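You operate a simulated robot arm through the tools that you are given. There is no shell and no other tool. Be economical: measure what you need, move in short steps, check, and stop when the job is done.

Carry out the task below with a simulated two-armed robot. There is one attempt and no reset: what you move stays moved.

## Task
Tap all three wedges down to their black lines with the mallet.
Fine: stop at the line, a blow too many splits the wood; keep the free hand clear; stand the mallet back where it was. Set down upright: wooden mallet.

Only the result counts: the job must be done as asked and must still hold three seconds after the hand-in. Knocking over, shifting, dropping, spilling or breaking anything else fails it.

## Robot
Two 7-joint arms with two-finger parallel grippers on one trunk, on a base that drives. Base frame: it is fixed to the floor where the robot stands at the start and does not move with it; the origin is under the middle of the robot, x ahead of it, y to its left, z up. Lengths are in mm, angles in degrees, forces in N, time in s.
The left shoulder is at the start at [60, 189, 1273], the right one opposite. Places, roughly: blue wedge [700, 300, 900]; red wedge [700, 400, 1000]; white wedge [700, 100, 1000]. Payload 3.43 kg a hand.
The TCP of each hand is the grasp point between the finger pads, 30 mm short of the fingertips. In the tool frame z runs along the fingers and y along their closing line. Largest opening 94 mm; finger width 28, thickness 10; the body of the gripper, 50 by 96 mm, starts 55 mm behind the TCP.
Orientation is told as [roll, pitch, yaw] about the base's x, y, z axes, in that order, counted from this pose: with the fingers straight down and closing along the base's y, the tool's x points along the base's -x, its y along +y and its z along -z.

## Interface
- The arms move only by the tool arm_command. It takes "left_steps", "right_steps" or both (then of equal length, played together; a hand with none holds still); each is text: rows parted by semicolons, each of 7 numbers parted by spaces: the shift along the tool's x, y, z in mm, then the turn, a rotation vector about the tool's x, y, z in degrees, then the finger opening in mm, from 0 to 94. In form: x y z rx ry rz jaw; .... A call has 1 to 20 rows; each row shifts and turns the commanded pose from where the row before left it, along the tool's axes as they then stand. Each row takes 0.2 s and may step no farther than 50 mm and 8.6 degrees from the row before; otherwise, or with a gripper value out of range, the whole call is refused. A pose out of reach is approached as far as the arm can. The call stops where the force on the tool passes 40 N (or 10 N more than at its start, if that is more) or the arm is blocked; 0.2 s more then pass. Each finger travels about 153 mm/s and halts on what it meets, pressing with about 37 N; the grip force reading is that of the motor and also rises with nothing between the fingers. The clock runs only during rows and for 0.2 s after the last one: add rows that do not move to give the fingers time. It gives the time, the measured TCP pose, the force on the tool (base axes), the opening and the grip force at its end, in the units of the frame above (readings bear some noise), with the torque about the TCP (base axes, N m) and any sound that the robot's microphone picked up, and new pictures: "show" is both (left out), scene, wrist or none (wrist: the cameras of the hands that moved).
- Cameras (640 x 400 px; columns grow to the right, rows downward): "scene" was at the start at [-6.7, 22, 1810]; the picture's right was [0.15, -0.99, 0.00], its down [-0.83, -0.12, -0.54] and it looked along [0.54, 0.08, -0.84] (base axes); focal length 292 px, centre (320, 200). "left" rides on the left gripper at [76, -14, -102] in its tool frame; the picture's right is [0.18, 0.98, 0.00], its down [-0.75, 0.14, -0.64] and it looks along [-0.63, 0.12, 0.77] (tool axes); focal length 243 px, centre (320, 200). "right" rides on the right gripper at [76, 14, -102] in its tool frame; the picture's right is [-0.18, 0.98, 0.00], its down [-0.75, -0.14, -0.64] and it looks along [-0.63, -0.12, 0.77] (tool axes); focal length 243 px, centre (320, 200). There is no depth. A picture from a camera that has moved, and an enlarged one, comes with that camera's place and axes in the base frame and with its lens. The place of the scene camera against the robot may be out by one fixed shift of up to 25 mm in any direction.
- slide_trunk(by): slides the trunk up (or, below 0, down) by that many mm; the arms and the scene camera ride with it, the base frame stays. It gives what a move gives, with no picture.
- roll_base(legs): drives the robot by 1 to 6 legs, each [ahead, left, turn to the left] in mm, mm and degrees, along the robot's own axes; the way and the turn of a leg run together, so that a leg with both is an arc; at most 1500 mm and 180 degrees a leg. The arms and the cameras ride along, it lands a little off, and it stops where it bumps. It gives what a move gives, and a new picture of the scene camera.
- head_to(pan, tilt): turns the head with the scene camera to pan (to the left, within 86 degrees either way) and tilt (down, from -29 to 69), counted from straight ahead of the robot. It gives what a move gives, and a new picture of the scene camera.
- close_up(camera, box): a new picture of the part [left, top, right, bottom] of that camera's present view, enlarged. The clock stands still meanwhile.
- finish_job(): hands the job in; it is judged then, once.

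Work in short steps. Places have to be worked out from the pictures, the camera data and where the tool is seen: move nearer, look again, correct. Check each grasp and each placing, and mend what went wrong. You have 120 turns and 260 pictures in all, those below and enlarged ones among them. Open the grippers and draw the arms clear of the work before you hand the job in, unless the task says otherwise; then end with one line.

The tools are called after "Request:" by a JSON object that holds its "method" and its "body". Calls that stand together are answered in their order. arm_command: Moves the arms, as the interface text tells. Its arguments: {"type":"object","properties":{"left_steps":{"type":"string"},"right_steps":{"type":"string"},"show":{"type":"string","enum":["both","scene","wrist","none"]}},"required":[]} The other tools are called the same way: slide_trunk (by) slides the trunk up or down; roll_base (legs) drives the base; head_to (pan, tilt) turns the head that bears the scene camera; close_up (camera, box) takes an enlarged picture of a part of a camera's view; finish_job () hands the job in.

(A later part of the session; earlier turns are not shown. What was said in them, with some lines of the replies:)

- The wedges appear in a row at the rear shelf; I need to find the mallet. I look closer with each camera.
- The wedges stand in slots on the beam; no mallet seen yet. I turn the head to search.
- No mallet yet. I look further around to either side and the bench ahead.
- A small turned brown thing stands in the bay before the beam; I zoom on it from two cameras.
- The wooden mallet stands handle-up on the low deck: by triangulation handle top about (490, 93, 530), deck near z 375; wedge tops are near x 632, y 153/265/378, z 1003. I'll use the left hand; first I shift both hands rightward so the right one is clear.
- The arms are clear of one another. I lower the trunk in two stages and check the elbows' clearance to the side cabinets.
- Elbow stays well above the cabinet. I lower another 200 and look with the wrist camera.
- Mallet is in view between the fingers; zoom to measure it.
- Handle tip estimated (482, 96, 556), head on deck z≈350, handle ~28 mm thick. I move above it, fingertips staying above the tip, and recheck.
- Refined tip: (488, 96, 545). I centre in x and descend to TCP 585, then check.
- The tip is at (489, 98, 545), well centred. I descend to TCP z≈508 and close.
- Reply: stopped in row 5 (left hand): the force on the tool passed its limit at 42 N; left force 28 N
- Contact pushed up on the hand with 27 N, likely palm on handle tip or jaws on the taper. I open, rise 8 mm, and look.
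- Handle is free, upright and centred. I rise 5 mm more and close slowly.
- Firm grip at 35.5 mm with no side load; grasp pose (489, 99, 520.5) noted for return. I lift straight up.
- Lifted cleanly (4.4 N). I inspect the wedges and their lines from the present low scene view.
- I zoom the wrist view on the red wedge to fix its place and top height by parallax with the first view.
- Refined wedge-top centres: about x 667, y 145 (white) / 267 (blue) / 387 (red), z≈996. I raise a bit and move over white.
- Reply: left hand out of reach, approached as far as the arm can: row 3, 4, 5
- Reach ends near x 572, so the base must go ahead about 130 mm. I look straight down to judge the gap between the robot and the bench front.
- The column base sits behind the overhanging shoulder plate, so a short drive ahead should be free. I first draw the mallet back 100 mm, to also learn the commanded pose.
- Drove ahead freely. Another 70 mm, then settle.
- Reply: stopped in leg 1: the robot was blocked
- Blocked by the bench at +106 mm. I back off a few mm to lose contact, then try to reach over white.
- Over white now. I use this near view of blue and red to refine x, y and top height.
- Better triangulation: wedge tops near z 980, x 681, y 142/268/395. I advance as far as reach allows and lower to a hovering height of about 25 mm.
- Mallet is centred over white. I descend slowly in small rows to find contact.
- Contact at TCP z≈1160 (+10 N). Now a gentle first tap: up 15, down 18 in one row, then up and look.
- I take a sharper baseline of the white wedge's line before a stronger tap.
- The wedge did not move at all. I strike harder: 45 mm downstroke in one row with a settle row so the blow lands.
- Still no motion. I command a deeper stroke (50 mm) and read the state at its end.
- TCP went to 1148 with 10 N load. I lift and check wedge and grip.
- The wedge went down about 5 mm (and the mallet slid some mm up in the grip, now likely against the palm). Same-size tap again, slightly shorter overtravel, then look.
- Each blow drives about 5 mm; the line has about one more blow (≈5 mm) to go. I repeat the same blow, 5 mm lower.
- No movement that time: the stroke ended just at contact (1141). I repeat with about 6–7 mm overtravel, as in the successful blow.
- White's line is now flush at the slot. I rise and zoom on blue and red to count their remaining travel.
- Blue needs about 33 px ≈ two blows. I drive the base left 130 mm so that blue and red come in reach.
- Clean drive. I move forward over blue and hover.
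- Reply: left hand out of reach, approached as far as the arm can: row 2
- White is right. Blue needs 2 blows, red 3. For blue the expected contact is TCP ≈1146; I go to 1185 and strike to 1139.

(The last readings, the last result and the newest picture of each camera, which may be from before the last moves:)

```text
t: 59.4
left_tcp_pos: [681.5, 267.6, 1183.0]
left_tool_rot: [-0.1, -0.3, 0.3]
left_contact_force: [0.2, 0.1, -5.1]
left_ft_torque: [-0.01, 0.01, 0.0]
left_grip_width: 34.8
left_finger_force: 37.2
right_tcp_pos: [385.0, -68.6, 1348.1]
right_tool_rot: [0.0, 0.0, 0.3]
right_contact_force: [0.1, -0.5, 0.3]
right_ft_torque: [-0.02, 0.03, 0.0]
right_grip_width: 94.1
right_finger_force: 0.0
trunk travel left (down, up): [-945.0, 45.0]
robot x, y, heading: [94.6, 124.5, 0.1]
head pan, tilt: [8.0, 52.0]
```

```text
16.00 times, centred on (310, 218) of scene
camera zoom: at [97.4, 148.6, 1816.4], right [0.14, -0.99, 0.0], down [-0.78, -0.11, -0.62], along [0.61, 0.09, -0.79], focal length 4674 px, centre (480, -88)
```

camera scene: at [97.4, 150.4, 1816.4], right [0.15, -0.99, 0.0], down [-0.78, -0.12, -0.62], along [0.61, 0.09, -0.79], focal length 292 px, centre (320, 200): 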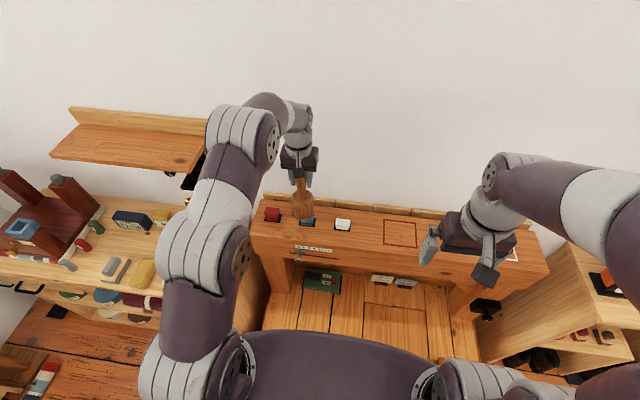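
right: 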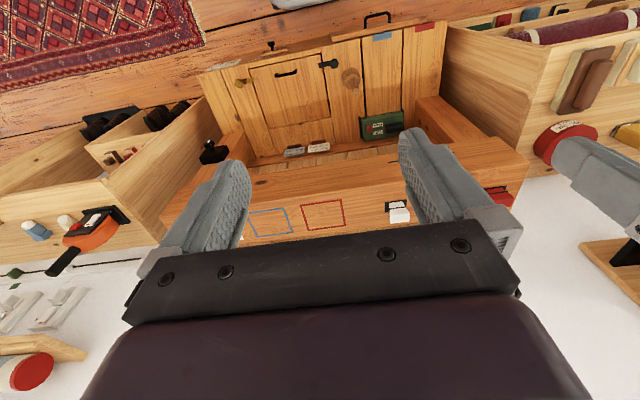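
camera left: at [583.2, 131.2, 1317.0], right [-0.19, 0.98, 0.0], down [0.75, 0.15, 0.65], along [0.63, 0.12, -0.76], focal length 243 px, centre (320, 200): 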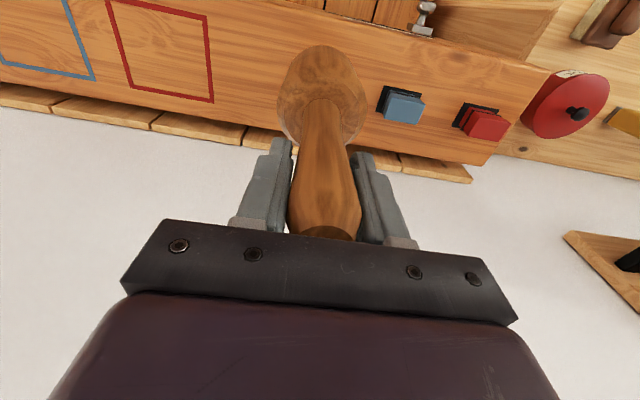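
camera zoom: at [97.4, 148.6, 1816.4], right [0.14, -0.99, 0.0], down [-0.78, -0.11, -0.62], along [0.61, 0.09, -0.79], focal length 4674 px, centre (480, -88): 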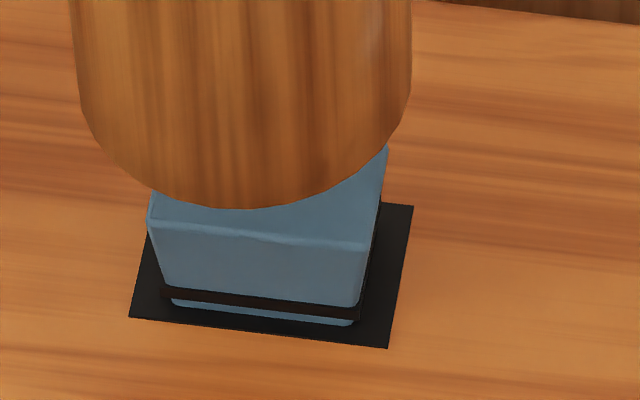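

One blow moved it ~5 mm; one more remains. Same blow 5 mm lower.

Request:
{"method": "arm_command", "body": {"left_steps": "0 0 4 0 0 0 20;0 0 0 0 0 0 20;0 0 46 0 0 0 20", "show": "none"}}

Request:
{"method": "arm_command", "body": {"left_steps": "0 0 -45 0 0 0 20;0 0 0 0 0 0 20", "show": "none"}}

Request:
{"method": "close_up", "body": {"camera": "scene", "box": [295, 208, 325, 228]}}

```text
t: 60.1
left_tcp_pos: [683.2, 267.0, 1134.8]
left_tool_rot: [-0.1, -0.2, 0.3]
left_contact_force: [0.3, -0.8, -4.7]
left_ft_torque: [-0.01, -0.03, -0.01]
left_grip_width: 34.5
left_finger_force: 36.9
right_tcp_pos: [385.6, -67.6, 1346.8]
right_tool_rot: [0.0, 0.0, 0.3]
right_contact_force: [0.2, -0.1, -0.6]
right_ft_torque: [0.01, 0.01, -0.03]
right_grip_width: 94.0
right_finger_force: 0.0
trunk travel left (down, up): [-945.0, 45.0]
robot x, y, heading: [92.4, 131.5, 0.6]
head pan, tilt: [8.0, 52.0]
```

```text
t: 60.8
left_tcp_pos: [680.5, 267.3, 1179.4]
left_tool_rot: [-0.1, -0.3, 0.4]
left_contact_force: [-0.5, 0.0, -4.7]
left_ft_torque: [-0.01, -0.02, 0.0]
left_grip_width: 34.4
left_finger_force: 37.0
right_tcp_pos: [384.5, -67.4, 1347.9]
right_tool_rot: [0.1, 0.1, 0.4]
right_contact_force: [0.3, -1.0, 0.7]
right_ft_torque: [-0.03, 0.01, 0.02]
right_grip_width: 94.1
right_finger_force: 0.1
trunk travel left (down, up): [-945.0, 45.0]
robot x, y, heading: [98.0, 122.8, 0.1]
head pan, tilt: [8.0, 52.0]
```

```text
16.00 times, centred on (310, 218) of scene
camera zoom: at [98.1, 148.6, 1816.4], right [0.14, -0.99, 0.0], down [-0.78, -0.11, -0.61], along [0.61, 0.09, -0.79], focal length 4674 px, centre (480, -88)
```

zoom: 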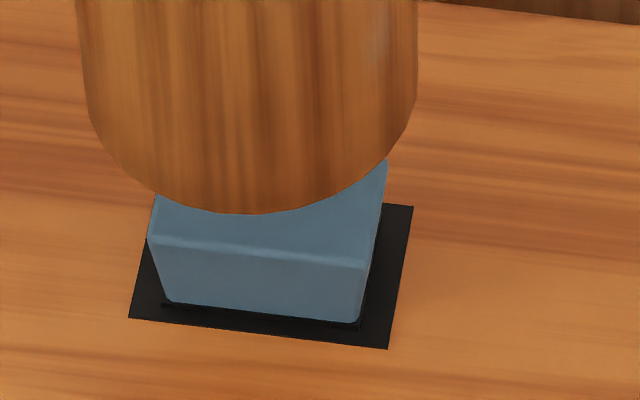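

Blue is flush. Now rise, swing over to red (y≈393) with the arm.

Request:
{"method": "arm_command", "body": {"left_steps": "5 0 -25 0 0 0 20;5 42 0 0 0 0 20;0 42 0 0 0 0 20;0 42 0 0 0 0 20;0 0 0 0 0 0 20;0 0 0 0 0 0 20", "show": "none"}}

Request:
{"method": "close_up", "body": {"camera": "scene", "box": [220, 140, 340, 240]}}

```text
t: 62.1
left_tcp_pos: [670.3, 393.6, 1204.6]
left_tool_rot: [-0.1, -0.3, 0.3]
left_contact_force: [0.6, 0.2, -4.1]
left_ft_torque: [-0.03, -0.02, -0.01]
left_grip_width: 34.6
left_finger_force: 36.8
right_tcp_pos: [385.5, -68.2, 1347.5]
right_tool_rot: [0.0, 0.1, 0.2]
right_contact_force: [-0.9, 0.3, -0.8]
right_ft_torque: [0.04, -0.01, -0.03]
right_grip_width: 93.9
right_finger_force: 0.2
trunk travel left (down, up): [-945.0, 45.0]
robot x, y, heading: [98.6, 129.4, 0.1]
head pan, tilt: [8.0, 52.0]
```

```text
4.00 times, centred on (280, 190) of scene
camera zoom: at [97.6, 148.6, 1816.4], right [0.14, -0.99, 0.0], down [-0.78, -0.11, -0.62], along [0.61, 0.09, -0.79], focal length 1168 px, centre (480, 240)
```

zoom: 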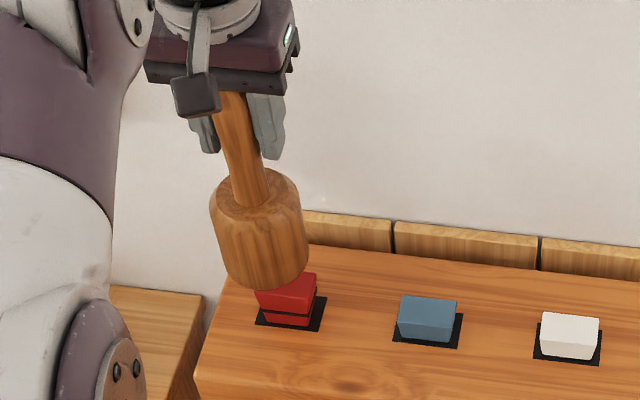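

The image suggests the mallet is ~9 mm too far left; I shift to y≈385, x 681 and lower to 1190 to check.

Request:
{"method": "arm_command", "body": {"left_steps": "-5 -9 12 0 0 0 20;-6 0 0 0 0 0 20;0 0 0 0 0 0 20;0 0 0 0 0 0 20", "show": "wrist"}}

Request:
{"method": "close_up", "body": {"camera": "scene", "box": [255, 190, 300, 220]}}

```text
t: 63.1
left_tcp_pos: [680.6, 385.3, 1192.2]
left_tool_rot: [0.0, -0.4, 0.3]
left_contact_force: [-1.0, -0.1, -5.1]
left_ft_torque: [-0.01, -0.06, 0.02]
left_grip_width: 34.5
left_finger_force: 37.3
right_tcp_pos: [383.8, -67.5, 1347.6]
right_tool_rot: [0.1, 0.0, 0.3]
right_contact_force: [0.0, -0.2, 0.6]
right_ft_torque: [0.01, 0.0, -0.03]
right_grip_width: 94.0
right_finger_force: 0.0
trunk travel left (down, up): [-945.0, 45.0]
robot x, y, heading: [97.3, 130.3, 0.3]
head pan, tilt: [8.0, 52.0]
camera left: at [604.8, 371.2, 1293.8], right [-0.19, 0.98, 0.0], down [0.75, 0.15, 0.65], along [0.64, 0.12, -0.76], focal length 243 px, centre (320, 200)
```

left: 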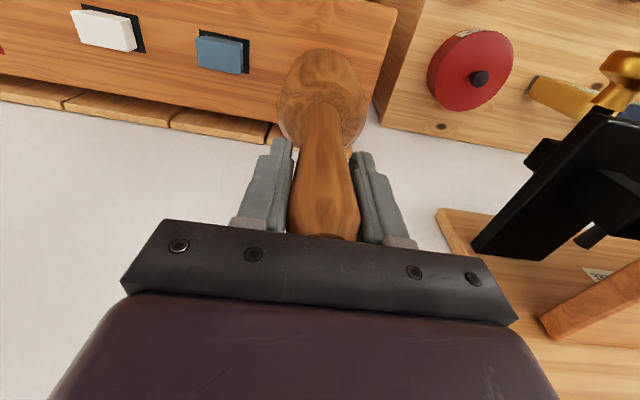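

```text
13.33 times, centred on (278, 205) of scene
camera zoom: at [97.2, 148.4, 1816.4], right [0.14, -0.99, 0.0], down [-0.78, -0.11, -0.62], along [0.61, 0.09, -0.79], focal length 3895 px, centre (887, 133)
```

zoom: 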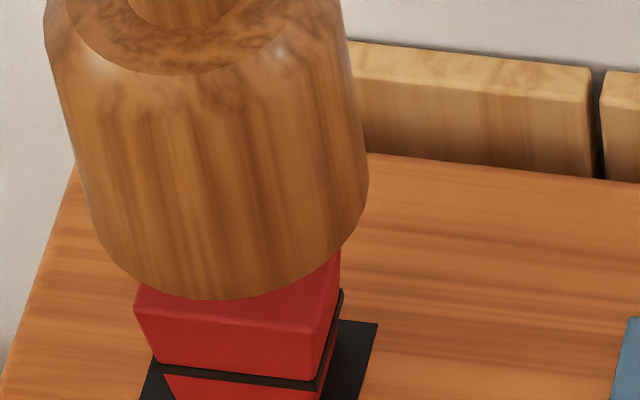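

Centred over red. First blow: from 1190 to 1144.

Request:
{"method": "arm_command", "body": {"left_steps": "0 0 2 0 0 0 20;0 0 0 0 0 0 20;0 0 46 0 0 0 20", "show": "none"}}

Request:
{"method": "arm_command", "body": {"left_steps": "0 0 -45 0 0 0 20;0 0 0 0 0 0 20", "show": "none"}}

Request:
{"method": "close_up", "body": {"camera": "scene", "box": [258, 203, 288, 223]}}

```text
t: 64.0
left_tcp_pos: [683.6, 385.8, 1145.1]
left_tool_rot: [0.0, -0.5, 0.2]
left_contact_force: [-1.3, 0.0, 5.3]
left_ft_torque: [0.03, 0.07, 0.04]
left_grip_width: 34.4
left_finger_force: 36.7
right_tcp_pos: [384.5, -68.0, 1349.0]
right_tool_rot: [-0.1, 0.0, 0.4]
right_contact_force: [0.3, 0.9, 1.4]
right_ft_torque: [0.02, 0.03, -0.01]
right_grip_width: 94.1
right_finger_force: 0.1
trunk travel left (down, up): [-945.0, 45.0]
robot x, y, heading: [105.1, 124.1, 0.4]
head pan, tilt: [8.0, 52.0]
```

```text
t: 64.5
left_tcp_pos: [683.1, 386.3, 1187.8]
left_tool_rot: [0.0, -0.2, 0.3]
left_contact_force: [0.2, 0.1, -5.2]
left_ft_torque: [0.01, -0.04, 0.01]
left_grip_width: 34.2
left_finger_force: 37.0
right_tcp_pos: [384.1, -66.6, 1348.6]
right_tool_rot: [0.0, 0.1, 0.3]
right_contact_force: [-0.2, -0.2, -0.3]
right_ft_torque: [0.01, -0.01, -0.03]
right_grip_width: 94.0
right_finger_force: 0.1
trunk travel left (down, up): [-945.0, 45.0]
robot x, y, heading: [99.0, 122.2, 0.2]
head pan, tilt: [8.0, 52.0]
```

```text
16.00 times, centred on (273, 213) of scene
camera zoom: at [97.5, 148.8, 1816.4], right [0.14, -0.99, 0.0], down [-0.78, -0.11, -0.62], along [0.61, 0.09, -0.79], focal length 4674 px, centre (1072, -8)
```

zoom: 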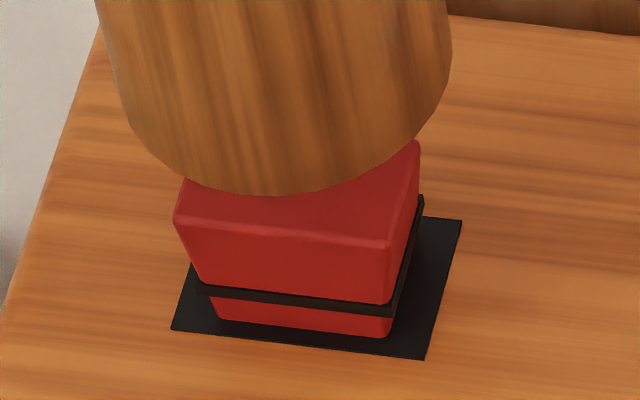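

One step; two remain. Second blow, from 1185 to 1139.

Request:
{"method": "arm_command", "body": {"left_steps": "0 0 4 0 0 0 20;0 0 0 0 0 0 20;0 0 46 0 0 0 20", "show": "none"}}

Request:
{"method": "arm_command", "body": {"left_steps": "0 0 -45 0 0 0 20;0 0 0 0 0 0 20", "show": "none"}}

Request:
{"method": "close_up", "body": {"camera": "scene", "box": [258, 203, 288, 223]}}

```text
t: 65.3
left_tcp_pos: [684.6, 385.9, 1140.0]
left_tool_rot: [-0.1, -0.2, 0.3]
left_contact_force: [-1.2, -0.6, -1.5]
left_ft_torque: [-0.03, 0.17, 0.04]
left_grip_width: 34.2
left_finger_force: 37.2
right_tcp_pos: [385.9, -67.3, 1347.7]
right_tool_rot: [0.0, 0.0, 0.3]
right_contact_force: [-0.3, 0.7, -0.3]
right_ft_torque: [0.0, 0.05, 0.03]
right_grip_width: 93.8
right_finger_force: 0.1
trunk travel left (down, up): [-945.0, 45.0]
robot x, y, heading: [98.5, 126.6, 0.2]
head pan, tilt: [8.0, 52.0]
```

```text
t: 66.0
left_tcp_pos: [684.0, 387.3, 1181.1]
left_tool_rot: [-0.1, -0.3, 0.3]
left_contact_force: [0.9, 0.3, -4.8]
left_ft_torque: [-0.01, 0.02, -0.01]
left_grip_width: 34.1
left_finger_force: 36.7
right_tcp_pos: [384.5, -67.0, 1347.7]
right_tool_rot: [0.0, -0.1, 0.2]
right_contact_force: [-0.1, 0.2, 0.2]
right_ft_torque: [-0.01, 0.02, -0.05]
right_grip_width: 94.1
right_finger_force: 0.1
trunk travel left (down, up): [-945.0, 45.0]
robot x, y, heading: [98.7, 122.8, 0.1]
head pan, tilt: [8.0, 52.0]
```

```text
16.00 times, centred on (273, 213) of scene
camera zoom: at [98.2, 149.1, 1816.4], right [0.14, -0.99, 0.0], down [-0.78, -0.11, -0.61], along [0.61, 0.09, -0.79], focal length 4674 px, centre (1072, -8)
```

zoom: 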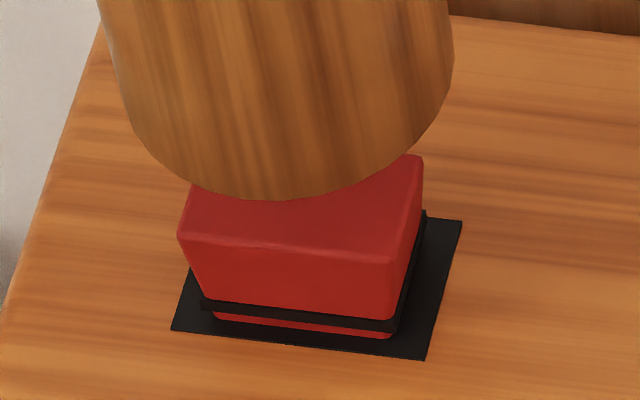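

One more step remains (~16 px). Third blow, from 1180 to 1134.

Request:
{"method": "arm_command", "body": {"left_steps": "2 0 3 0 0 0 20;0 0 0 0 0 0 20;0 0 45 0 0 0 20", "show": "none"}}

Request:
{"method": "arm_command", "body": {"left_steps": "0 0 -45 0 0 0 20;0 0 0 0 0 0 20", "show": "none"}}

Request:
{"method": "close_up", "body": {"camera": "scene", "box": [258, 203, 288, 223]}}

```text
t: 66.8
left_tcp_pos: [682.8, 386.4, 1136.6]
left_tool_rot: [-0.1, -0.1, 0.3]
left_contact_force: [1.2, -0.1, -4.6]
left_ft_torque: [0.01, 0.0, 0.0]
left_grip_width: 34.1
left_finger_force: 36.7
right_tcp_pos: [385.6, -66.9, 1346.7]
right_tool_rot: [-0.1, 0.1, 0.4]
right_contact_force: [0.6, 0.5, 0.9]
right_ft_torque: [0.01, 0.01, -0.02]
right_grip_width: 94.0
right_finger_force: 0.1
trunk travel left (down, up): [-945.0, 45.0]
robot x, y, heading: [98.0, 124.9, 0.5]
head pan, tilt: [8.0, 52.0]
```

```text
t: 67.3
left_tcp_pos: [680.7, 384.6, 1182.0]
left_tool_rot: [-0.1, -0.2, 0.4]
left_contact_force: [-0.2, -0.1, -4.3]
left_ft_torque: [0.03, -0.02, -0.02]
left_grip_width: 34.0
left_finger_force: 37.0
right_tcp_pos: [384.4, -66.0, 1348.3]
right_tool_rot: [0.1, 0.0, 0.3]
right_contact_force: [-0.2, -0.1, -0.5]
right_ft_torque: [-0.01, 0.03, 0.02]
right_grip_width: 94.0
right_finger_force: 0.1
trunk travel left (down, up): [-945.0, 45.0]
robot x, y, heading: [100.5, 123.7, -0.1]
head pan, tilt: [8.0, 52.0]
```

```text
16.00 times, centred on (273, 213) of scene
camera zoom: at [98.3, 149.0, 1816.4], right [0.14, -0.99, 0.0], down [-0.78, -0.11, -0.61], along [0.61, 0.09, -0.79], focal length 4674 px, centre (1072, -8)
```

zoom: 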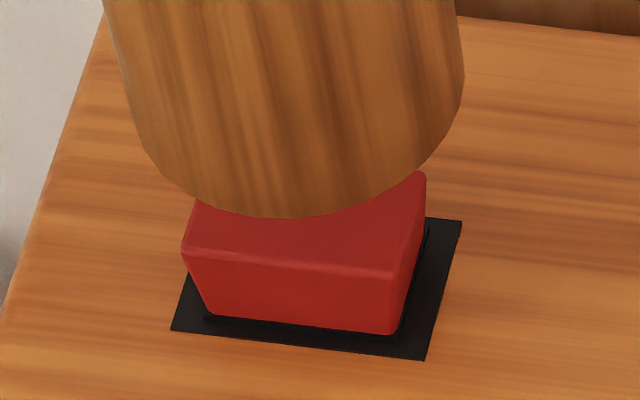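

All three lines are flush. Now I raise the mallet and draw it back over the open bay, then drive home.

Request:
{"method": "arm_command", "body": {"left_steps": "5 0 -30 0 0 0 15;45 0 -5 0 0 0 15;50 0 0 0 0 0 15;50 0 0 0 0 0 15;45 0 0 0 0 0 15;0 0 0 0 0 0 15", "show": "scene"}}

Request:
{"method": "close_up", "body": {"camera": "scene", "box": [240, 170, 380, 260]}}

Request:
{"method": "roll_base", "body": {"legs": [[-60, 0, 0], [0, -127, 0], [-38, 0, 0]]}}

```text
t: 68.8
left_tcp_pos: [479.0, 383.9, 1212.9]
left_tool_rot: [-0.1, -0.2, 0.2]
left_contact_force: [1.3, 0.4, -4.8]
left_ft_torque: [0.0, -0.03, -0.01]
left_grip_width: 33.7
left_finger_force: 36.9
left hand out of reach, approached as far as the arm can: row 1
right_tcp_pos: [384.4, -67.2, 1347.1]
right_tool_rot: [0.0, 0.0, 0.3]
right_contact_force: [-0.4, 0.2, -0.7]
right_ft_torque: [0.0, -0.03, -0.04]
right_grip_width: 93.9
right_finger_force: 0.1
trunk travel left (down, up): [-945.0, 45.0]
robot x, y, heading: [103.6, 125.5, 0.1]
head pan, tilt: [8.0, 52.0]
camera scene: at [98.1, 149.0, 1816.4], right [0.14, -0.99, 0.0], down [-0.78, -0.11, -0.61], along [0.61, 0.09, -0.79], focal length 292 px, centre (320, 200)
```

scene: 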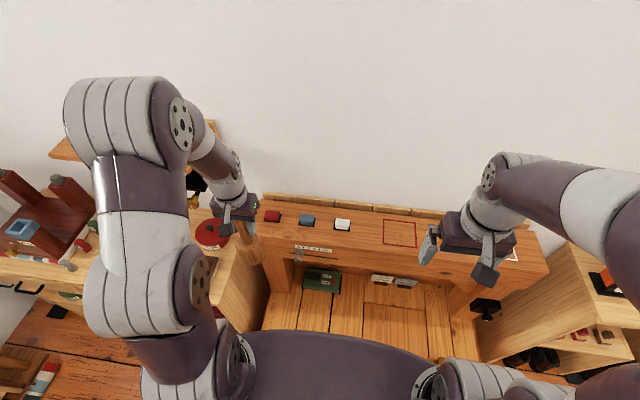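

```text
4.44 times, centred on (310, 215) of scene
camera zoom: at [98.1, 149.0, 1816.4], right [0.14, -0.99, 0.0], down [-0.78, -0.11, -0.61], along [0.61, 0.09, -0.79], focal length 1298 px, centre (364, 133)
```

zoom: 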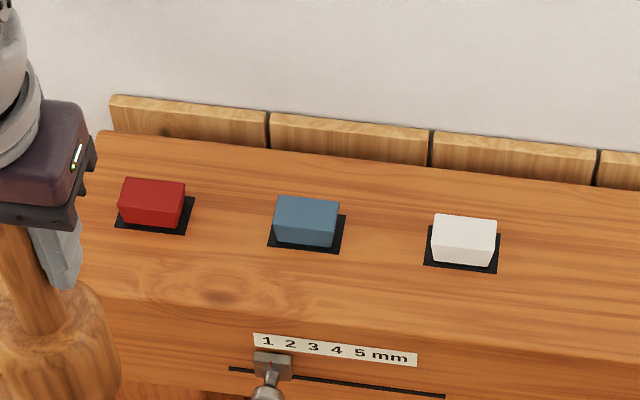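

```text
t: 71.0
left_tcp_pos: [391.1, 258.5, 1209.8]
left_tool_rot: [-0.1, 0.1, 0.1]
left_contact_force: [1.3, 0.3, -5.4]
left_ft_torque: [-0.02, 0.01, 0.02]
left_grip_width: 33.6
left_finger_force: 37.0
right_tcp_pos: [296.6, -193.0, 1345.1]
right_tool_rot: [-0.1, 0.5, 0.0]
right_contact_force: [1.2, 0.1, 0.1]
right_ft_torque: [-0.02, 0.07, 0.01]
right_grip_width: 93.9
right_finger_force: 0.2
trunk travel left (down, up): [-945.0, 45.0]
robot x, y, heading: [0.8, 2.1, 0.1]
head pan, tilt: [8.0, 52.0]
camera scene: at [14.0, 26.2, 1816.1], right [0.14, -0.99, 0.0], down [-0.79, -0.11, -0.61], along [0.6, 0.09, -0.79], focal length 292 px, centre (320, 200)
```

scene: 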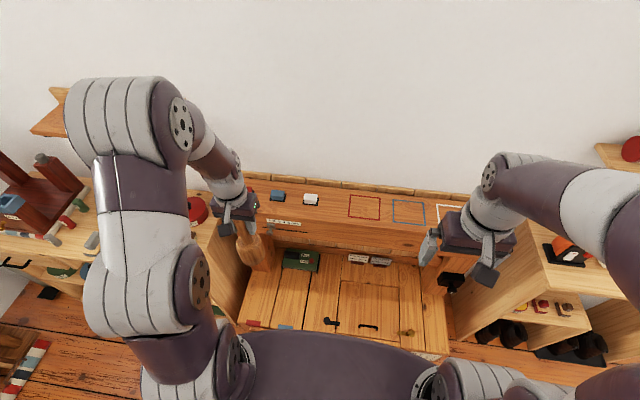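

Wedges all sit at their lines; base is back home. I move the hand to (489, 99) and lower the trunk 400.

Request:
{"method": "arm_command", "body": {"left_steps": "0 -50 0 0 0 0 15;0 -50 0 0 0 0 15;-10 -40 0 0 0 0 15;-45 -19 0 0 0 0 15;-45 0 0 0 0 0 15;0 0 0 0 0 0 15;0 0 0 0 0 0 15", "show": "none"}}

Request:
{"method": "slide_trunk", "body": {"by": -400}}

Request:
{"method": "arm_command", "body": {"left_steps": "0 0 45 0 0 0 15;0 0 45 0 0 0 15;0 0 45 0 0 0 15;0 0 45 0 0 0 15;0 0 0 0 0 0 15;0 0 0 0 0 0 15"}}

```text
t: 72.7
left_tcp_pos: [482.3, 97.7, 1212.1]
left_tool_rot: [0.0, -0.3, 0.2]
left_contact_force: [-0.2, 0.0, -5.1]
left_ft_torque: [0.0, -0.03, 0.01]
left_grip_width: 31.3
left_finger_force: 37.5
right_tcp_pos: [285.2, -194.6, 1348.7]
right_tool_rot: [0.1, -0.1, 0.0]
right_contact_force: [0.5, -0.6, 0.3]
right_ft_torque: [-0.03, 0.02, 0.03]
right_grip_width: 94.0
right_finger_force: 0.0
trunk travel left (down, up): [-945.0, 45.0]
robot x, y, heading: [2.8, 1.9, -0.0]
head pan, tilt: [8.0, 52.0]
```

```text
t: 76.5
left_tcp_pos: [482.4, 98.7, 811.6]
left_tool_rot: [-0.1, -0.3, 0.1]
left_contact_force: [-0.6, 0.4, -4.4]
left_ft_torque: [0.04, -0.03, 0.02]
left_grip_width: 31.4
left_finger_force: 36.5
right_tcp_pos: [286.5, -195.3, 947.0]
right_tool_rot: [-0.1, 0.0, 0.1]
right_contact_force: [1.5, -0.4, 0.7]
right_ft_torque: [0.0, -0.03, 0.04]
right_grip_width: 93.9
right_finger_force: 0.0
trunk travel left (down, up): [-545.0, 445.0]
robot x, y, heading: [0.0, 1.4, 0.2]
head pan, tilt: [8.0, 52.0]
```

```text
t: 77.9
left_tcp_pos: [481.7, 97.0, 630.9]
left_tool_rot: [-0.1, -0.3, 0.0]
left_contact_force: [0.2, 0.8, -5.2]
left_ft_torque: [-0.03, -0.02, -0.01]
left_grip_width: 31.2
left_finger_force: 37.0
right_tcp_pos: [287.7, -193.8, 946.9]
right_tool_rot: [0.0, 0.0, 0.1]
right_contact_force: [-0.4, 0.3, -0.2]
right_ft_torque: [0.01, -0.01, 0.0]
right_grip_width: 94.0
right_finger_force: 0.0
trunk travel left (down, up): [-545.0, 445.0]
robot x, y, heading: [2.8, -0.8, 0.1]
head pan, tilt: [8.0, 52.0]
camera scene: at [0.4, 22.9, 1416.4], right [0.14, -0.99, 0.0], down [-0.78, -0.11, -0.62], along [0.61, 0.09, -0.79], focal length 292 px, centre (320, 200)
camera left: at [405.6, 83.8, 731.3], right [-0.19, 0.98, 0.0], down [0.75, 0.14, 0.65], along [0.63, 0.12, -0.76], focal length 243 px, centre (320, 200)
```

scene: 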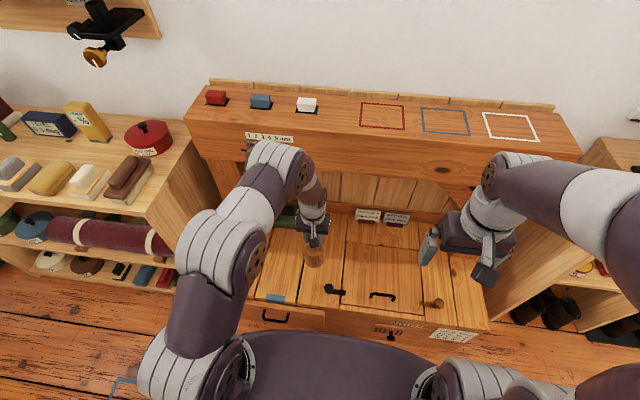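
left: 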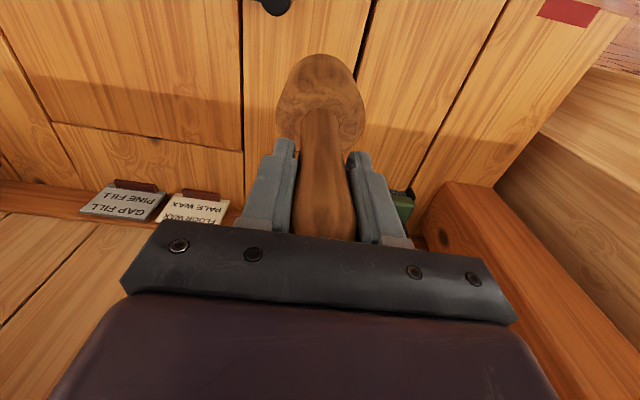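

The handle has seated further toward the palm (width 31). I correct x to 489 and descend to ~535, then slowly to contact.

Request:
{"method": "arm_command", "body": {"left_steps": "-7 2 30 0 0 0 15;0 0 35 0 0 0 15;0 0 25 0 0 0 15;0 0 0 0 0 0 15;0 0 0 0 0 0 15"}}

Request:
{"method": "close_up", "body": {"camera": "scene", "box": [270, 190, 370, 280]}}

```text
t: 79.1
left_tcp_pos: [493.1, 99.3, 541.8]
left_tool_rot: [0.0, -0.3, 0.1]
left_contact_force: [-0.2, 0.3, -4.0]
left_ft_torque: [-0.01, -0.01, 0.03]
left_grip_width: 31.1
left_finger_force: 36.9
right_tcp_pos: [286.0, -195.1, 947.6]
right_tool_rot: [0.0, 0.1, 0.2]
right_contact_force: [-0.4, 0.3, -0.1]
right_ft_torque: [0.01, 0.02, -0.02]
right_grip_width: 94.1
right_finger_force: 0.1
trunk travel left (down, up): [-545.0, 445.0]
robot x, y, heading: [2.8, -3.1, 0.1]
head pan, tilt: [8.0, 52.0]
camera scene: at [0.3, 22.9, 1416.4], right [0.14, -0.99, 0.0], down [-0.78, -0.11, -0.62], along [0.61, 0.09, -0.79], focal length 292 px, centre (320, 200)
camera left: at [416.3, 84.7, 643.0], right [-0.19, 0.98, 0.0], down [0.75, 0.14, 0.65], along [0.64, 0.12, -0.76], focal length 243 px, centre (320, 200)
```

scene: 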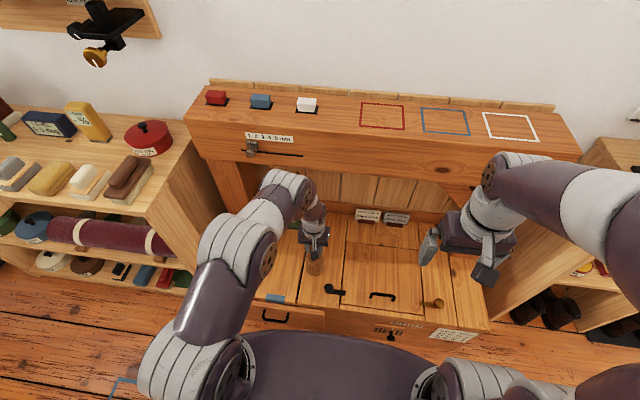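
left: 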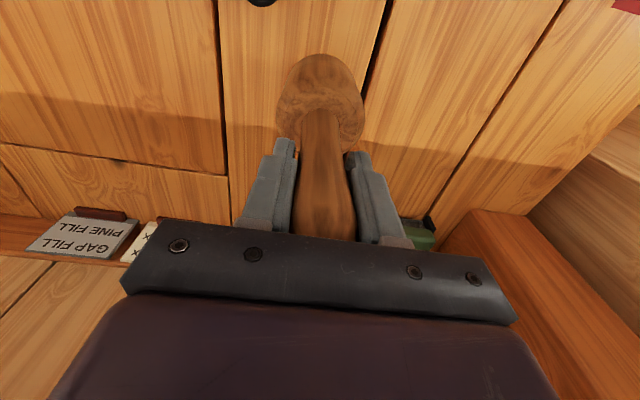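

```text
4.44 times, centred on (320, 235) of scene
camera zoom: at [0.3, 22.9, 1416.4], right [0.14, -0.99, 0.0], down [-0.78, -0.11, -0.62], along [0.61, 0.09, -0.79], focal length 1298 px, centre (320, 44)
```

zoom: 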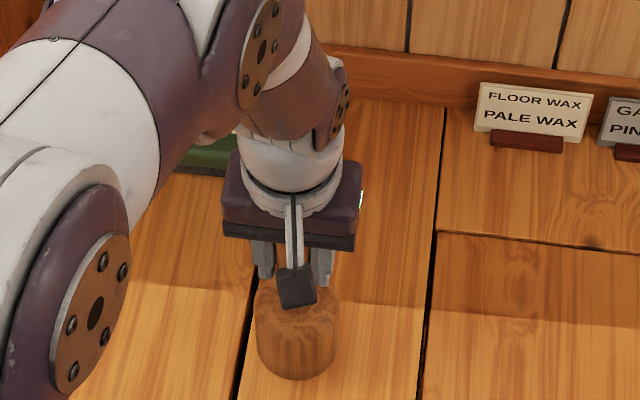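

Aligned over its old spot. I descend in small rows toward contact.

Request:
{"method": "arm_command", "body": {"left_steps": "3 0 8 0 0 0 15;0 0 8 0 0 0 15;0 0 4 0 0 0 15;0 0 3 0 0 0 15;0 0 3 0 0 0 15;0 0 0 0 0 0 15", "show": "none"}}

```text
t: 80.5
left_tcp_pos: [489.7, 98.0, 517.2]
left_tool_rot: [0.0, -0.5, 0.1]
left_contact_force: [-5.0, -1.4, 10.4]
left_ft_torque: [0.15, 0.54, 0.06]
left_grip_width: 31.2
left_finger_force: 37.3
right_tcp_pos: [284.2, -195.8, 947.9]
right_tool_rot: [0.1, -0.2, 0.1]
right_contact_force: [0.9, -0.3, 0.2]
right_ft_torque: [0.01, 0.01, -0.02]
right_grip_width: 93.9
right_finger_force: 0.1
trunk travel left (down, up): [-545.0, 445.0]
robot x, y, heading: [0.9, 0.9, -0.0]
head pan, tilt: [8.0, 52.0]
```

Contact at 517 with some side load: the mallet may be tilted slightly. I check visually.

Request:
{"method": "close_up", "body": {"camera": "scene", "box": [285, 220, 345, 280]}}

Request:
{"method": "close_up", "body": {"camera": "left", "box": [220, 20, 420, 260]}}

Request:
{"method": "close_up", "body": {"camera": "right", "box": [300, 0, 640, 220]}}

```text
6.67 times, centred on (315, 250) of scene
camera zoom: at [-2.0, 22.3, 1416.7], right [0.14, -0.99, 0.0], down [-0.78, -0.11, -0.62], along [0.61, 0.09, -0.79], focal length 1948 px, centre (353, -133)
```

zoom: 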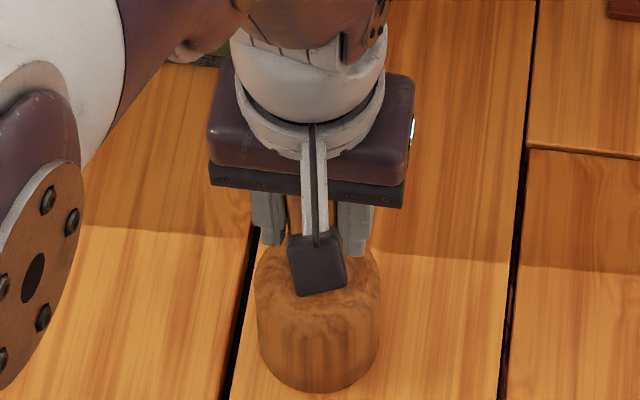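

```text
1.67 times, centred on (320, 140) of left
camera zoom: at [412.8, 84.7, 618.6], right [-0.19, 0.98, 0.0], down [0.75, 0.14, 0.65], along [0.64, 0.12, -0.76], focal length 404 px, centre (320, 300)
```

zoom: 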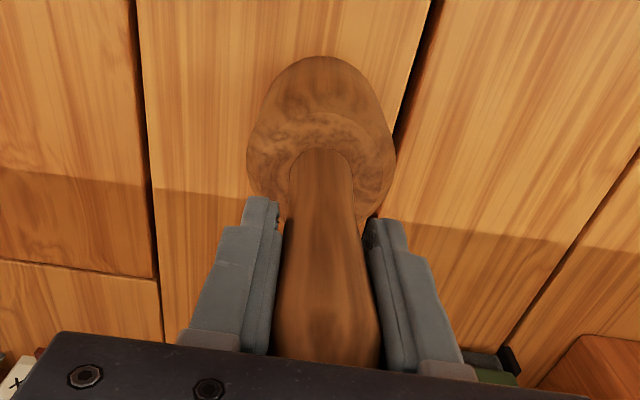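

```text
1.82 times, centred on (470, 110) of right
camera zoom: at [207.9, -181.2, 1051.0], right [0.18, 0.98, 0.0], down [0.75, -0.14, 0.64], along [0.63, -0.12, -0.77], focal length 441 px, centre (47, 364)
```

zoom: 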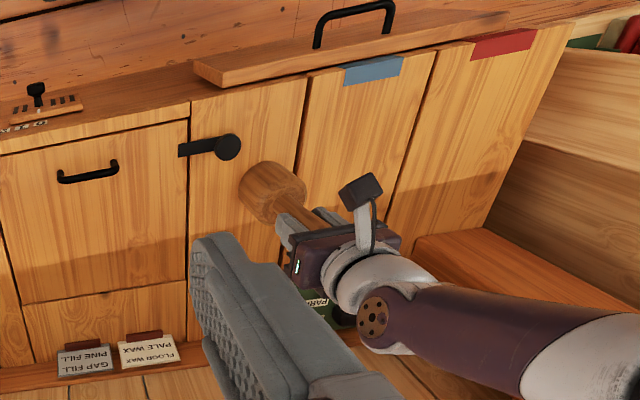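

The head seems tilted about 2.5° forward in the grip. I lift 5 mm, rotate +2.5° about y to level it, and touch down again.

Request:
{"method": "arm_command", "body": {"left_steps": "0 0 -5 0 0 0 15;0 0 0 0 2.5 0 15;0 0 0 0 0 0 15;0 0 0 0 0 0 15", "show": "wrist"}}

Request:
{"method": "arm_command", "body": {"left_steps": "0 0 2 0 0 0 15;0 0 1 0 0 0 15;0 0 1 0 0 0 15;0 0 0 0 0 0 15", "show": "wrist"}}

```text
t: 81.5
left_tcp_pos: [489.4, 99.6, 520.4]
left_tool_rot: [-0.1, 2.2, 0.2]
left_contact_force: [0.2, -1.2, -4.6]
left_ft_torque: [-0.02, -0.04, 0.01]
left_grip_width: 31.4
left_finger_force: 37.2
right_tcp_pos: [287.5, -195.1, 947.7]
right_tool_rot: [0.0, -0.1, 0.1]
right_contact_force: [0.2, -1.0, -0.2]
right_ft_torque: [0.01, 0.02, 0.01]
right_grip_width: 94.0
right_finger_force: 0.1
trunk travel left (down, up): [-545.0, 445.0]
robot x, y, heading: [1.6, -0.3, 0.1]
head pan, tilt: [8.0, 52.0]
camera left: at [417.8, 85.4, 625.8], right [-0.19, 0.98, 0.01], down [0.78, 0.14, 0.61], along [0.6, 0.12, -0.79], focal length 243 px, centre (320, 200)
```

left: 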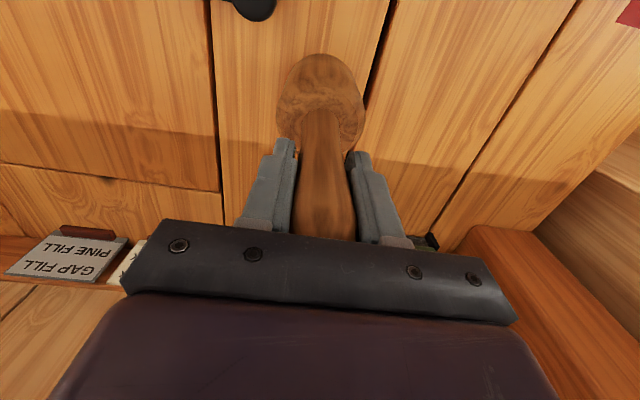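

```text
t: 82.5
left_tcp_pos: [489.5, 99.7, 517.1]
left_tool_rot: [0.0, 2.1, 0.0]
left_contact_force: [-4.4, 0.0, 9.9]
left_ft_torque: [-0.08, 0.42, 0.02]
left_grip_width: 31.4
left_finger_force: 37.1
right_tcp_pos: [285.2, -194.5, 948.1]
right_tool_rot: [0.0, -0.1, 0.1]
right_contact_force: [-0.3, 0.1, -0.8]
right_ft_torque: [-0.01, -0.01, 0.01]
right_grip_width: 94.1
right_finger_force: 0.1
trunk travel left (down, up): [-545.0, 445.0]
robot x, y, heading: [1.6, -2.7, 0.4]
head pan, tilt: [8.0, 52.0]
camera left: at [417.1, 85.5, 622.9], right [-0.19, 0.98, 0.01], down [0.78, 0.14, 0.61], along [0.6, 0.12, -0.79], focal length 243 px, centre (320, 200)
```

left: 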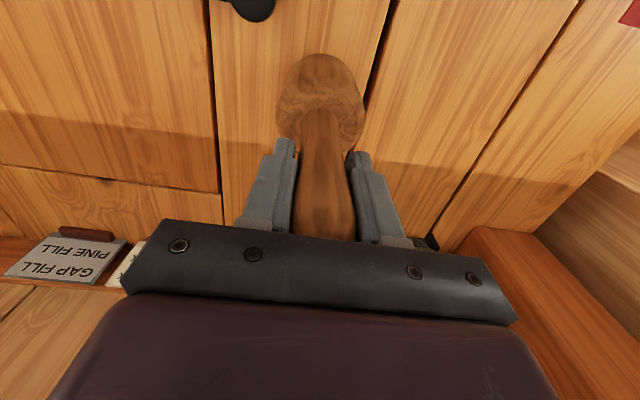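

Position relative to the planks matches the original. I relieve 1 mm and open gently, then look.

Request:
{"method": "arm_command", "body": {"left_steps": "0 0 -1 0 0 0 25;0 0 0 0 0 0 31;0 0 0 0 0 0 34;0 0 0 0 0 0 38;0 0 0 0 0 0 48;0 0 0 0 0 0 60;0 0 0 0 0 0 60", "show": "wrist"}}

```text
t: 84.1
left_tcp_pos: [490.4, 98.8, 517.9]
left_tool_rot: [-0.2, 2.2, 0.1]
left_contact_force: [0.0, 0.3, -0.3]
left_ft_torque: [0.03, 0.0, -0.01]
left_grip_width: 59.8
left_finger_force: 0.0
right_tcp_pos: [285.7, -194.7, 947.6]
right_tool_rot: [0.0, -0.1, 0.0]
right_contact_force: [-0.2, -0.2, 0.1]
right_ft_torque: [-0.01, 0.01, 0.01]
right_grip_width: 94.0
right_finger_force: 0.0
trunk travel left (down, up): [-545.0, 445.0]
robot x, y, heading: [0.4, 0.9, 0.1]
head pan, tilt: [8.0, 52.0]
camera left: at [417.8, 85.4, 623.2], right [-0.19, 0.98, 0.01], down [0.78, 0.14, 0.61], along [0.6, 0.12, -0.79], focal length 243 px, centre (320, 200)
```

left: 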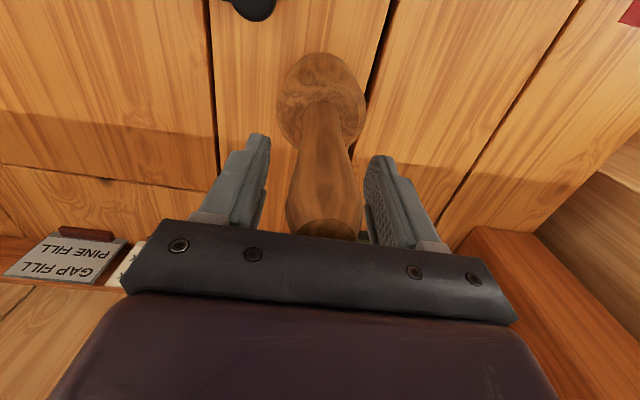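

It stands by itself. I open fully, undo the tilt, rise to the earlier pre-grasp viewpoint (490, 94, 582) and compare its place.

Request:
{"method": "arm_command", "body": {"left_steps": "0 0 0 0 0 0 94;0 0 0 0 0 0 94;0 0 -30 0 0 0 94;0 0 -30 0 -2.4 0 94;0 -5 -2 0 0 0 94;0 0 0 0 0 0 94", "show": "wrist"}}

Request:
{"method": "close_up", "body": {"camera": "left", "box": [220, 40, 420, 200]}}

```text
t: 85.5
left_tcp_pos: [491.6, 95.6, 580.8]
left_tool_rot: [-0.1, -0.3, 0.1]
left_contact_force: [-0.1, -0.1, -0.4]
left_ft_torque: [-0.01, -0.01, -0.02]
left_grip_width: 94.1
left_finger_force: 0.1
right_tcp_pos: [286.0, -193.4, 947.4]
right_tool_rot: [0.0, -0.1, 0.1]
right_contact_force: [0.4, 0.6, 0.0]
right_ft_torque: [0.01, -0.02, 0.01]
right_grip_width: 94.2
right_finger_force: 0.0
trunk travel left (down, up): [-545.0, 445.0]
robot x, y, heading: [-1.0, 0.9, 0.1]
head pan, tilt: [8.0, 52.0]
camera left: at [415.7, 81.5, 682.1], right [-0.19, 0.98, 0.0], down [0.75, 0.14, 0.65], along [0.63, 0.12, -0.76], focal length 243 px, centre (320, 200)
```

left: 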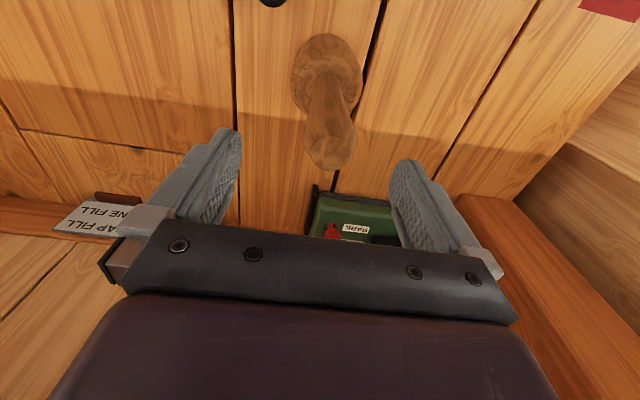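

```text
2.50 times, centred on (320, 120) of left
camera zoom: at [415.7, 81.5, 682.1], right [-0.19, 0.98, 0.0], down [0.75, 0.14, 0.65], along [0.63, 0.12, -0.76], focal length 606 px, centre (320, 400)
```

zoom: 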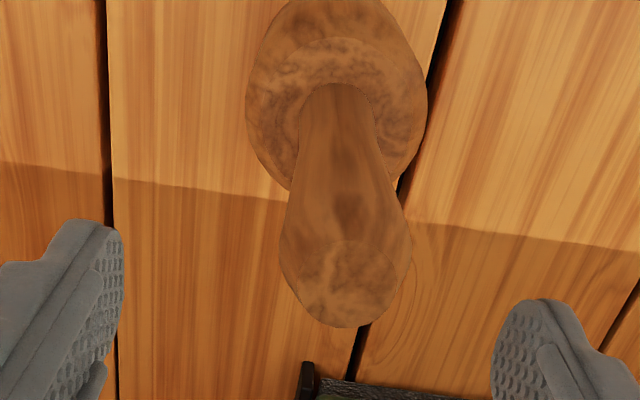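

The mallet stands within ~5 mm of its original spot. I rise clear, draw the arm back, raise the trunk, and take a last look.

Request:
{"method": "arm_command", "body": {"left_steps": "0 0 -50 0 0 0 94;0 0 -50 0 0 0 94;0 0 -50 0 0 0 94;0 0 -50 0 0 0 94;50 0 -20 0 0 0 94;50 30 0 0 0 0 94;50 40 0 0 0 0 94;0 0 0 0 0 0 94", "show": "none"}}

Request:
{"method": "slide_trunk", "body": {"by": 300}}

Request:
{"method": "head_to", "body": {"pan": 8, "tilt": 58}}

Request:
{"method": "close_up", "body": {"camera": "scene", "box": [210, 110, 410, 290]}}

```text
refused: row 5 steps farther than a row can; nothing moved
```

```text
t: 88.5
left_tcp_pos: [492.0, 95.8, 880.1]
left_tool_rot: [-0.1, -0.3, 0.1]
left_contact_force: [0.0, -0.2, -0.3]
left_ft_torque: [-0.01, 0.0, -0.02]
left_grip_width: 93.9
left_finger_force: 0.1
right_tcp_pos: [286.0, -195.2, 1247.8]
right_tool_rot: [0.0, 0.0, 0.1]
right_contact_force: [-0.5, -0.3, 0.3]
right_ft_torque: [-0.02, -0.01, 0.01]
right_grip_width: 94.1
right_finger_force: 0.0
trunk travel left (down, up): [-845.0, 145.0]
robot x, y, heading: [2.2, -3.0, 0.1]
head pan, tilt: [8.0, 52.0]
```

```text
t: 89.2
left_tcp_pos: [491.8, 95.3, 880.0]
left_tool_rot: [0.0, -0.2, 0.1]
left_contact_force: [-0.3, -0.1, 0.5]
left_ft_torque: [-0.01, 0.0, 0.01]
left_grip_width: 93.7
left_finger_force: 0.0
right_tcp_pos: [287.4, -194.6, 1248.4]
right_tool_rot: [0.0, 0.0, 0.2]
right_contact_force: [-0.4, -0.3, 0.3]
right_ft_torque: [-0.01, -0.02, 0.0]
right_grip_width: 94.1
right_finger_force: 0.0
trunk travel left (down, up): [-845.0, 145.0]
robot x, y, heading: [-0.8, -0.8, 0.1]
head pan, tilt: [8.0, 58.0]
camera scene: at [-6.4, 21.9, 1708.9], right [0.14, -0.99, 0.0], down [-0.84, -0.12, -0.53], along [0.52, 0.08, -0.85], focal length 292 px, centre (320, 200)
```

scene: 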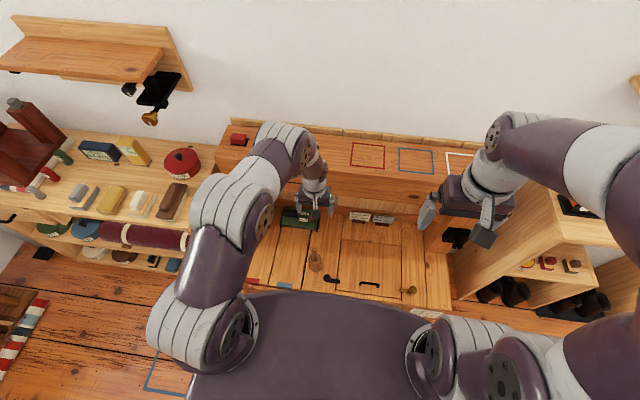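

```text
2.22 times, centred on (310, 200) of scene
camera zoom: at [-6.4, 21.9, 1708.9], right [0.14, -0.99, 0.0], down [-0.84, -0.12, -0.53], along [0.52, 0.08, -0.85], focal length 649 px, centre (342, 200)
```

zoom: 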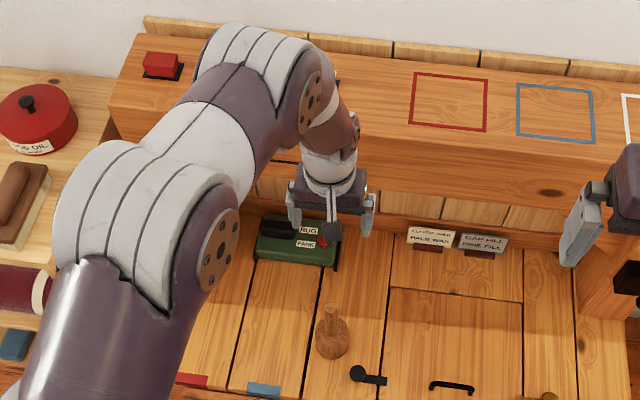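

The mallet stands upright and free; the one arm call was refused but the trunk already lifted the hand clear. I now draw the left hand back from the beam and look at the wedges once more.

Request:
{"method": "arm_command", "body": {"left_steps": "45 0 0 0 0 0 94;45 0 0 0 0 0 94;45 0 0 0 0 0 94;0 0 -45 0 0 0 94;0 0 -45 0 0 0 94;0 0 -45 0 0 0 94;0 0 -45 0 0 0 94;0 0 -45 0 0 0 94;0 0 -45 0 0 0 94;0 0 -45 0 0 0 94;0 0 0 0 0 0 94", "show": "both"}}

Request:
{"method": "close_up", "body": {"camera": "scene", "box": [210, 110, 340, 200]}}

```text
t: 91.5
left_tcp_pos: [355.0, 96.3, 1193.6]
left_tool_rot: [-0.1, -0.3, 0.1]
left_contact_force: [-0.1, -0.5, -0.2]
left_ft_torque: [-0.03, -0.01, 0.0]
left_grip_width: 93.8
left_finger_force: 0.1
right_tcp_pos: [286.2, -195.0, 1247.7]
right_tool_rot: [0.1, -0.1, 0.1]
right_contact_force: [-0.3, 0.1, 0.0]
right_ft_torque: [0.01, -0.02, -0.02]
right_grip_width: 93.8
right_finger_force: 0.0
trunk travel left (down, up): [-845.0, 145.0]
robot x, y, heading: [3.0, 0.7, 0.2]
head pan, tilt: [8.0, 58.0]
camera scene: at [-5.9, 21.9, 1708.9], right [0.14, -0.99, 0.0], down [-0.84, -0.12, -0.53], along [0.52, 0.08, -0.85], focal length 292 px, centre (320, 200)
camera left: at [280.3, 81.8, 1296.0], right [-0.19, 0.98, 0.0], down [0.75, 0.14, 0.64], along [0.63, 0.12, -0.76], focal length 243 px, centre (320, 200)
```

scene: 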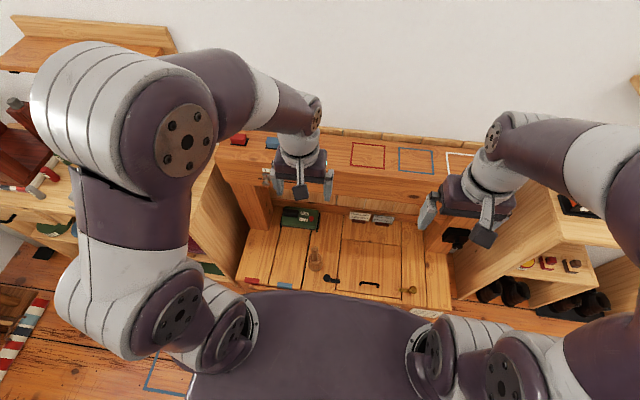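
left: 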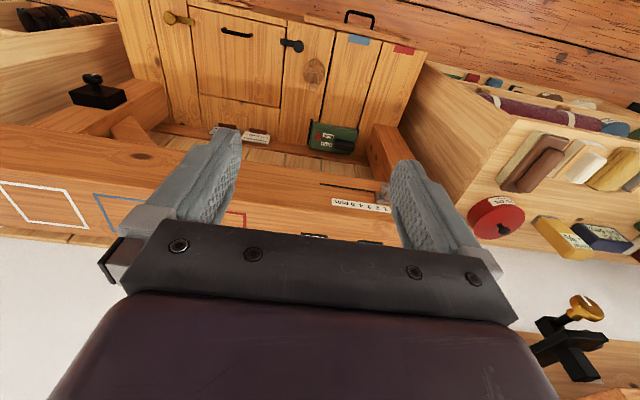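

```text
4.44 times, centred on (275, 155) of scene
camera zoom: at [-5.9, 21.9, 1708.9], right [0.14, -0.99, 0.0], down [-0.84, -0.12, -0.53], along [0.52, 0.08, -0.85], focal length 1298 px, centre (520, 400)
```

zoom: 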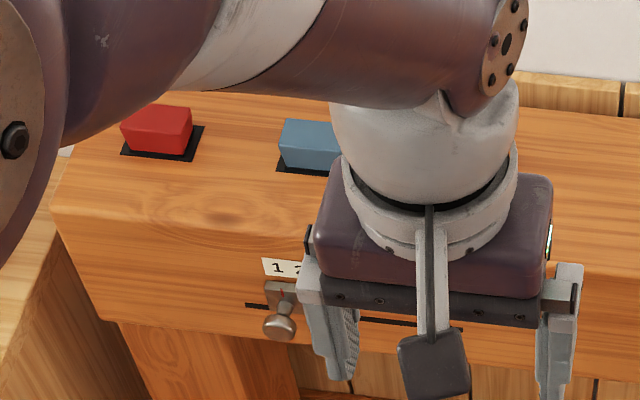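

Red and blue sit at their lines here, and white was seen at its line earlier; the mallet stands upright at its place, grippers are open and clear. I hand in.

Request:
{"method": "finish_job", "body": {}}

```text
The job is handed in.
```

All three wedges are tapped down to their black lines, and the mallet stands upright again within about 5 mm of where it was.
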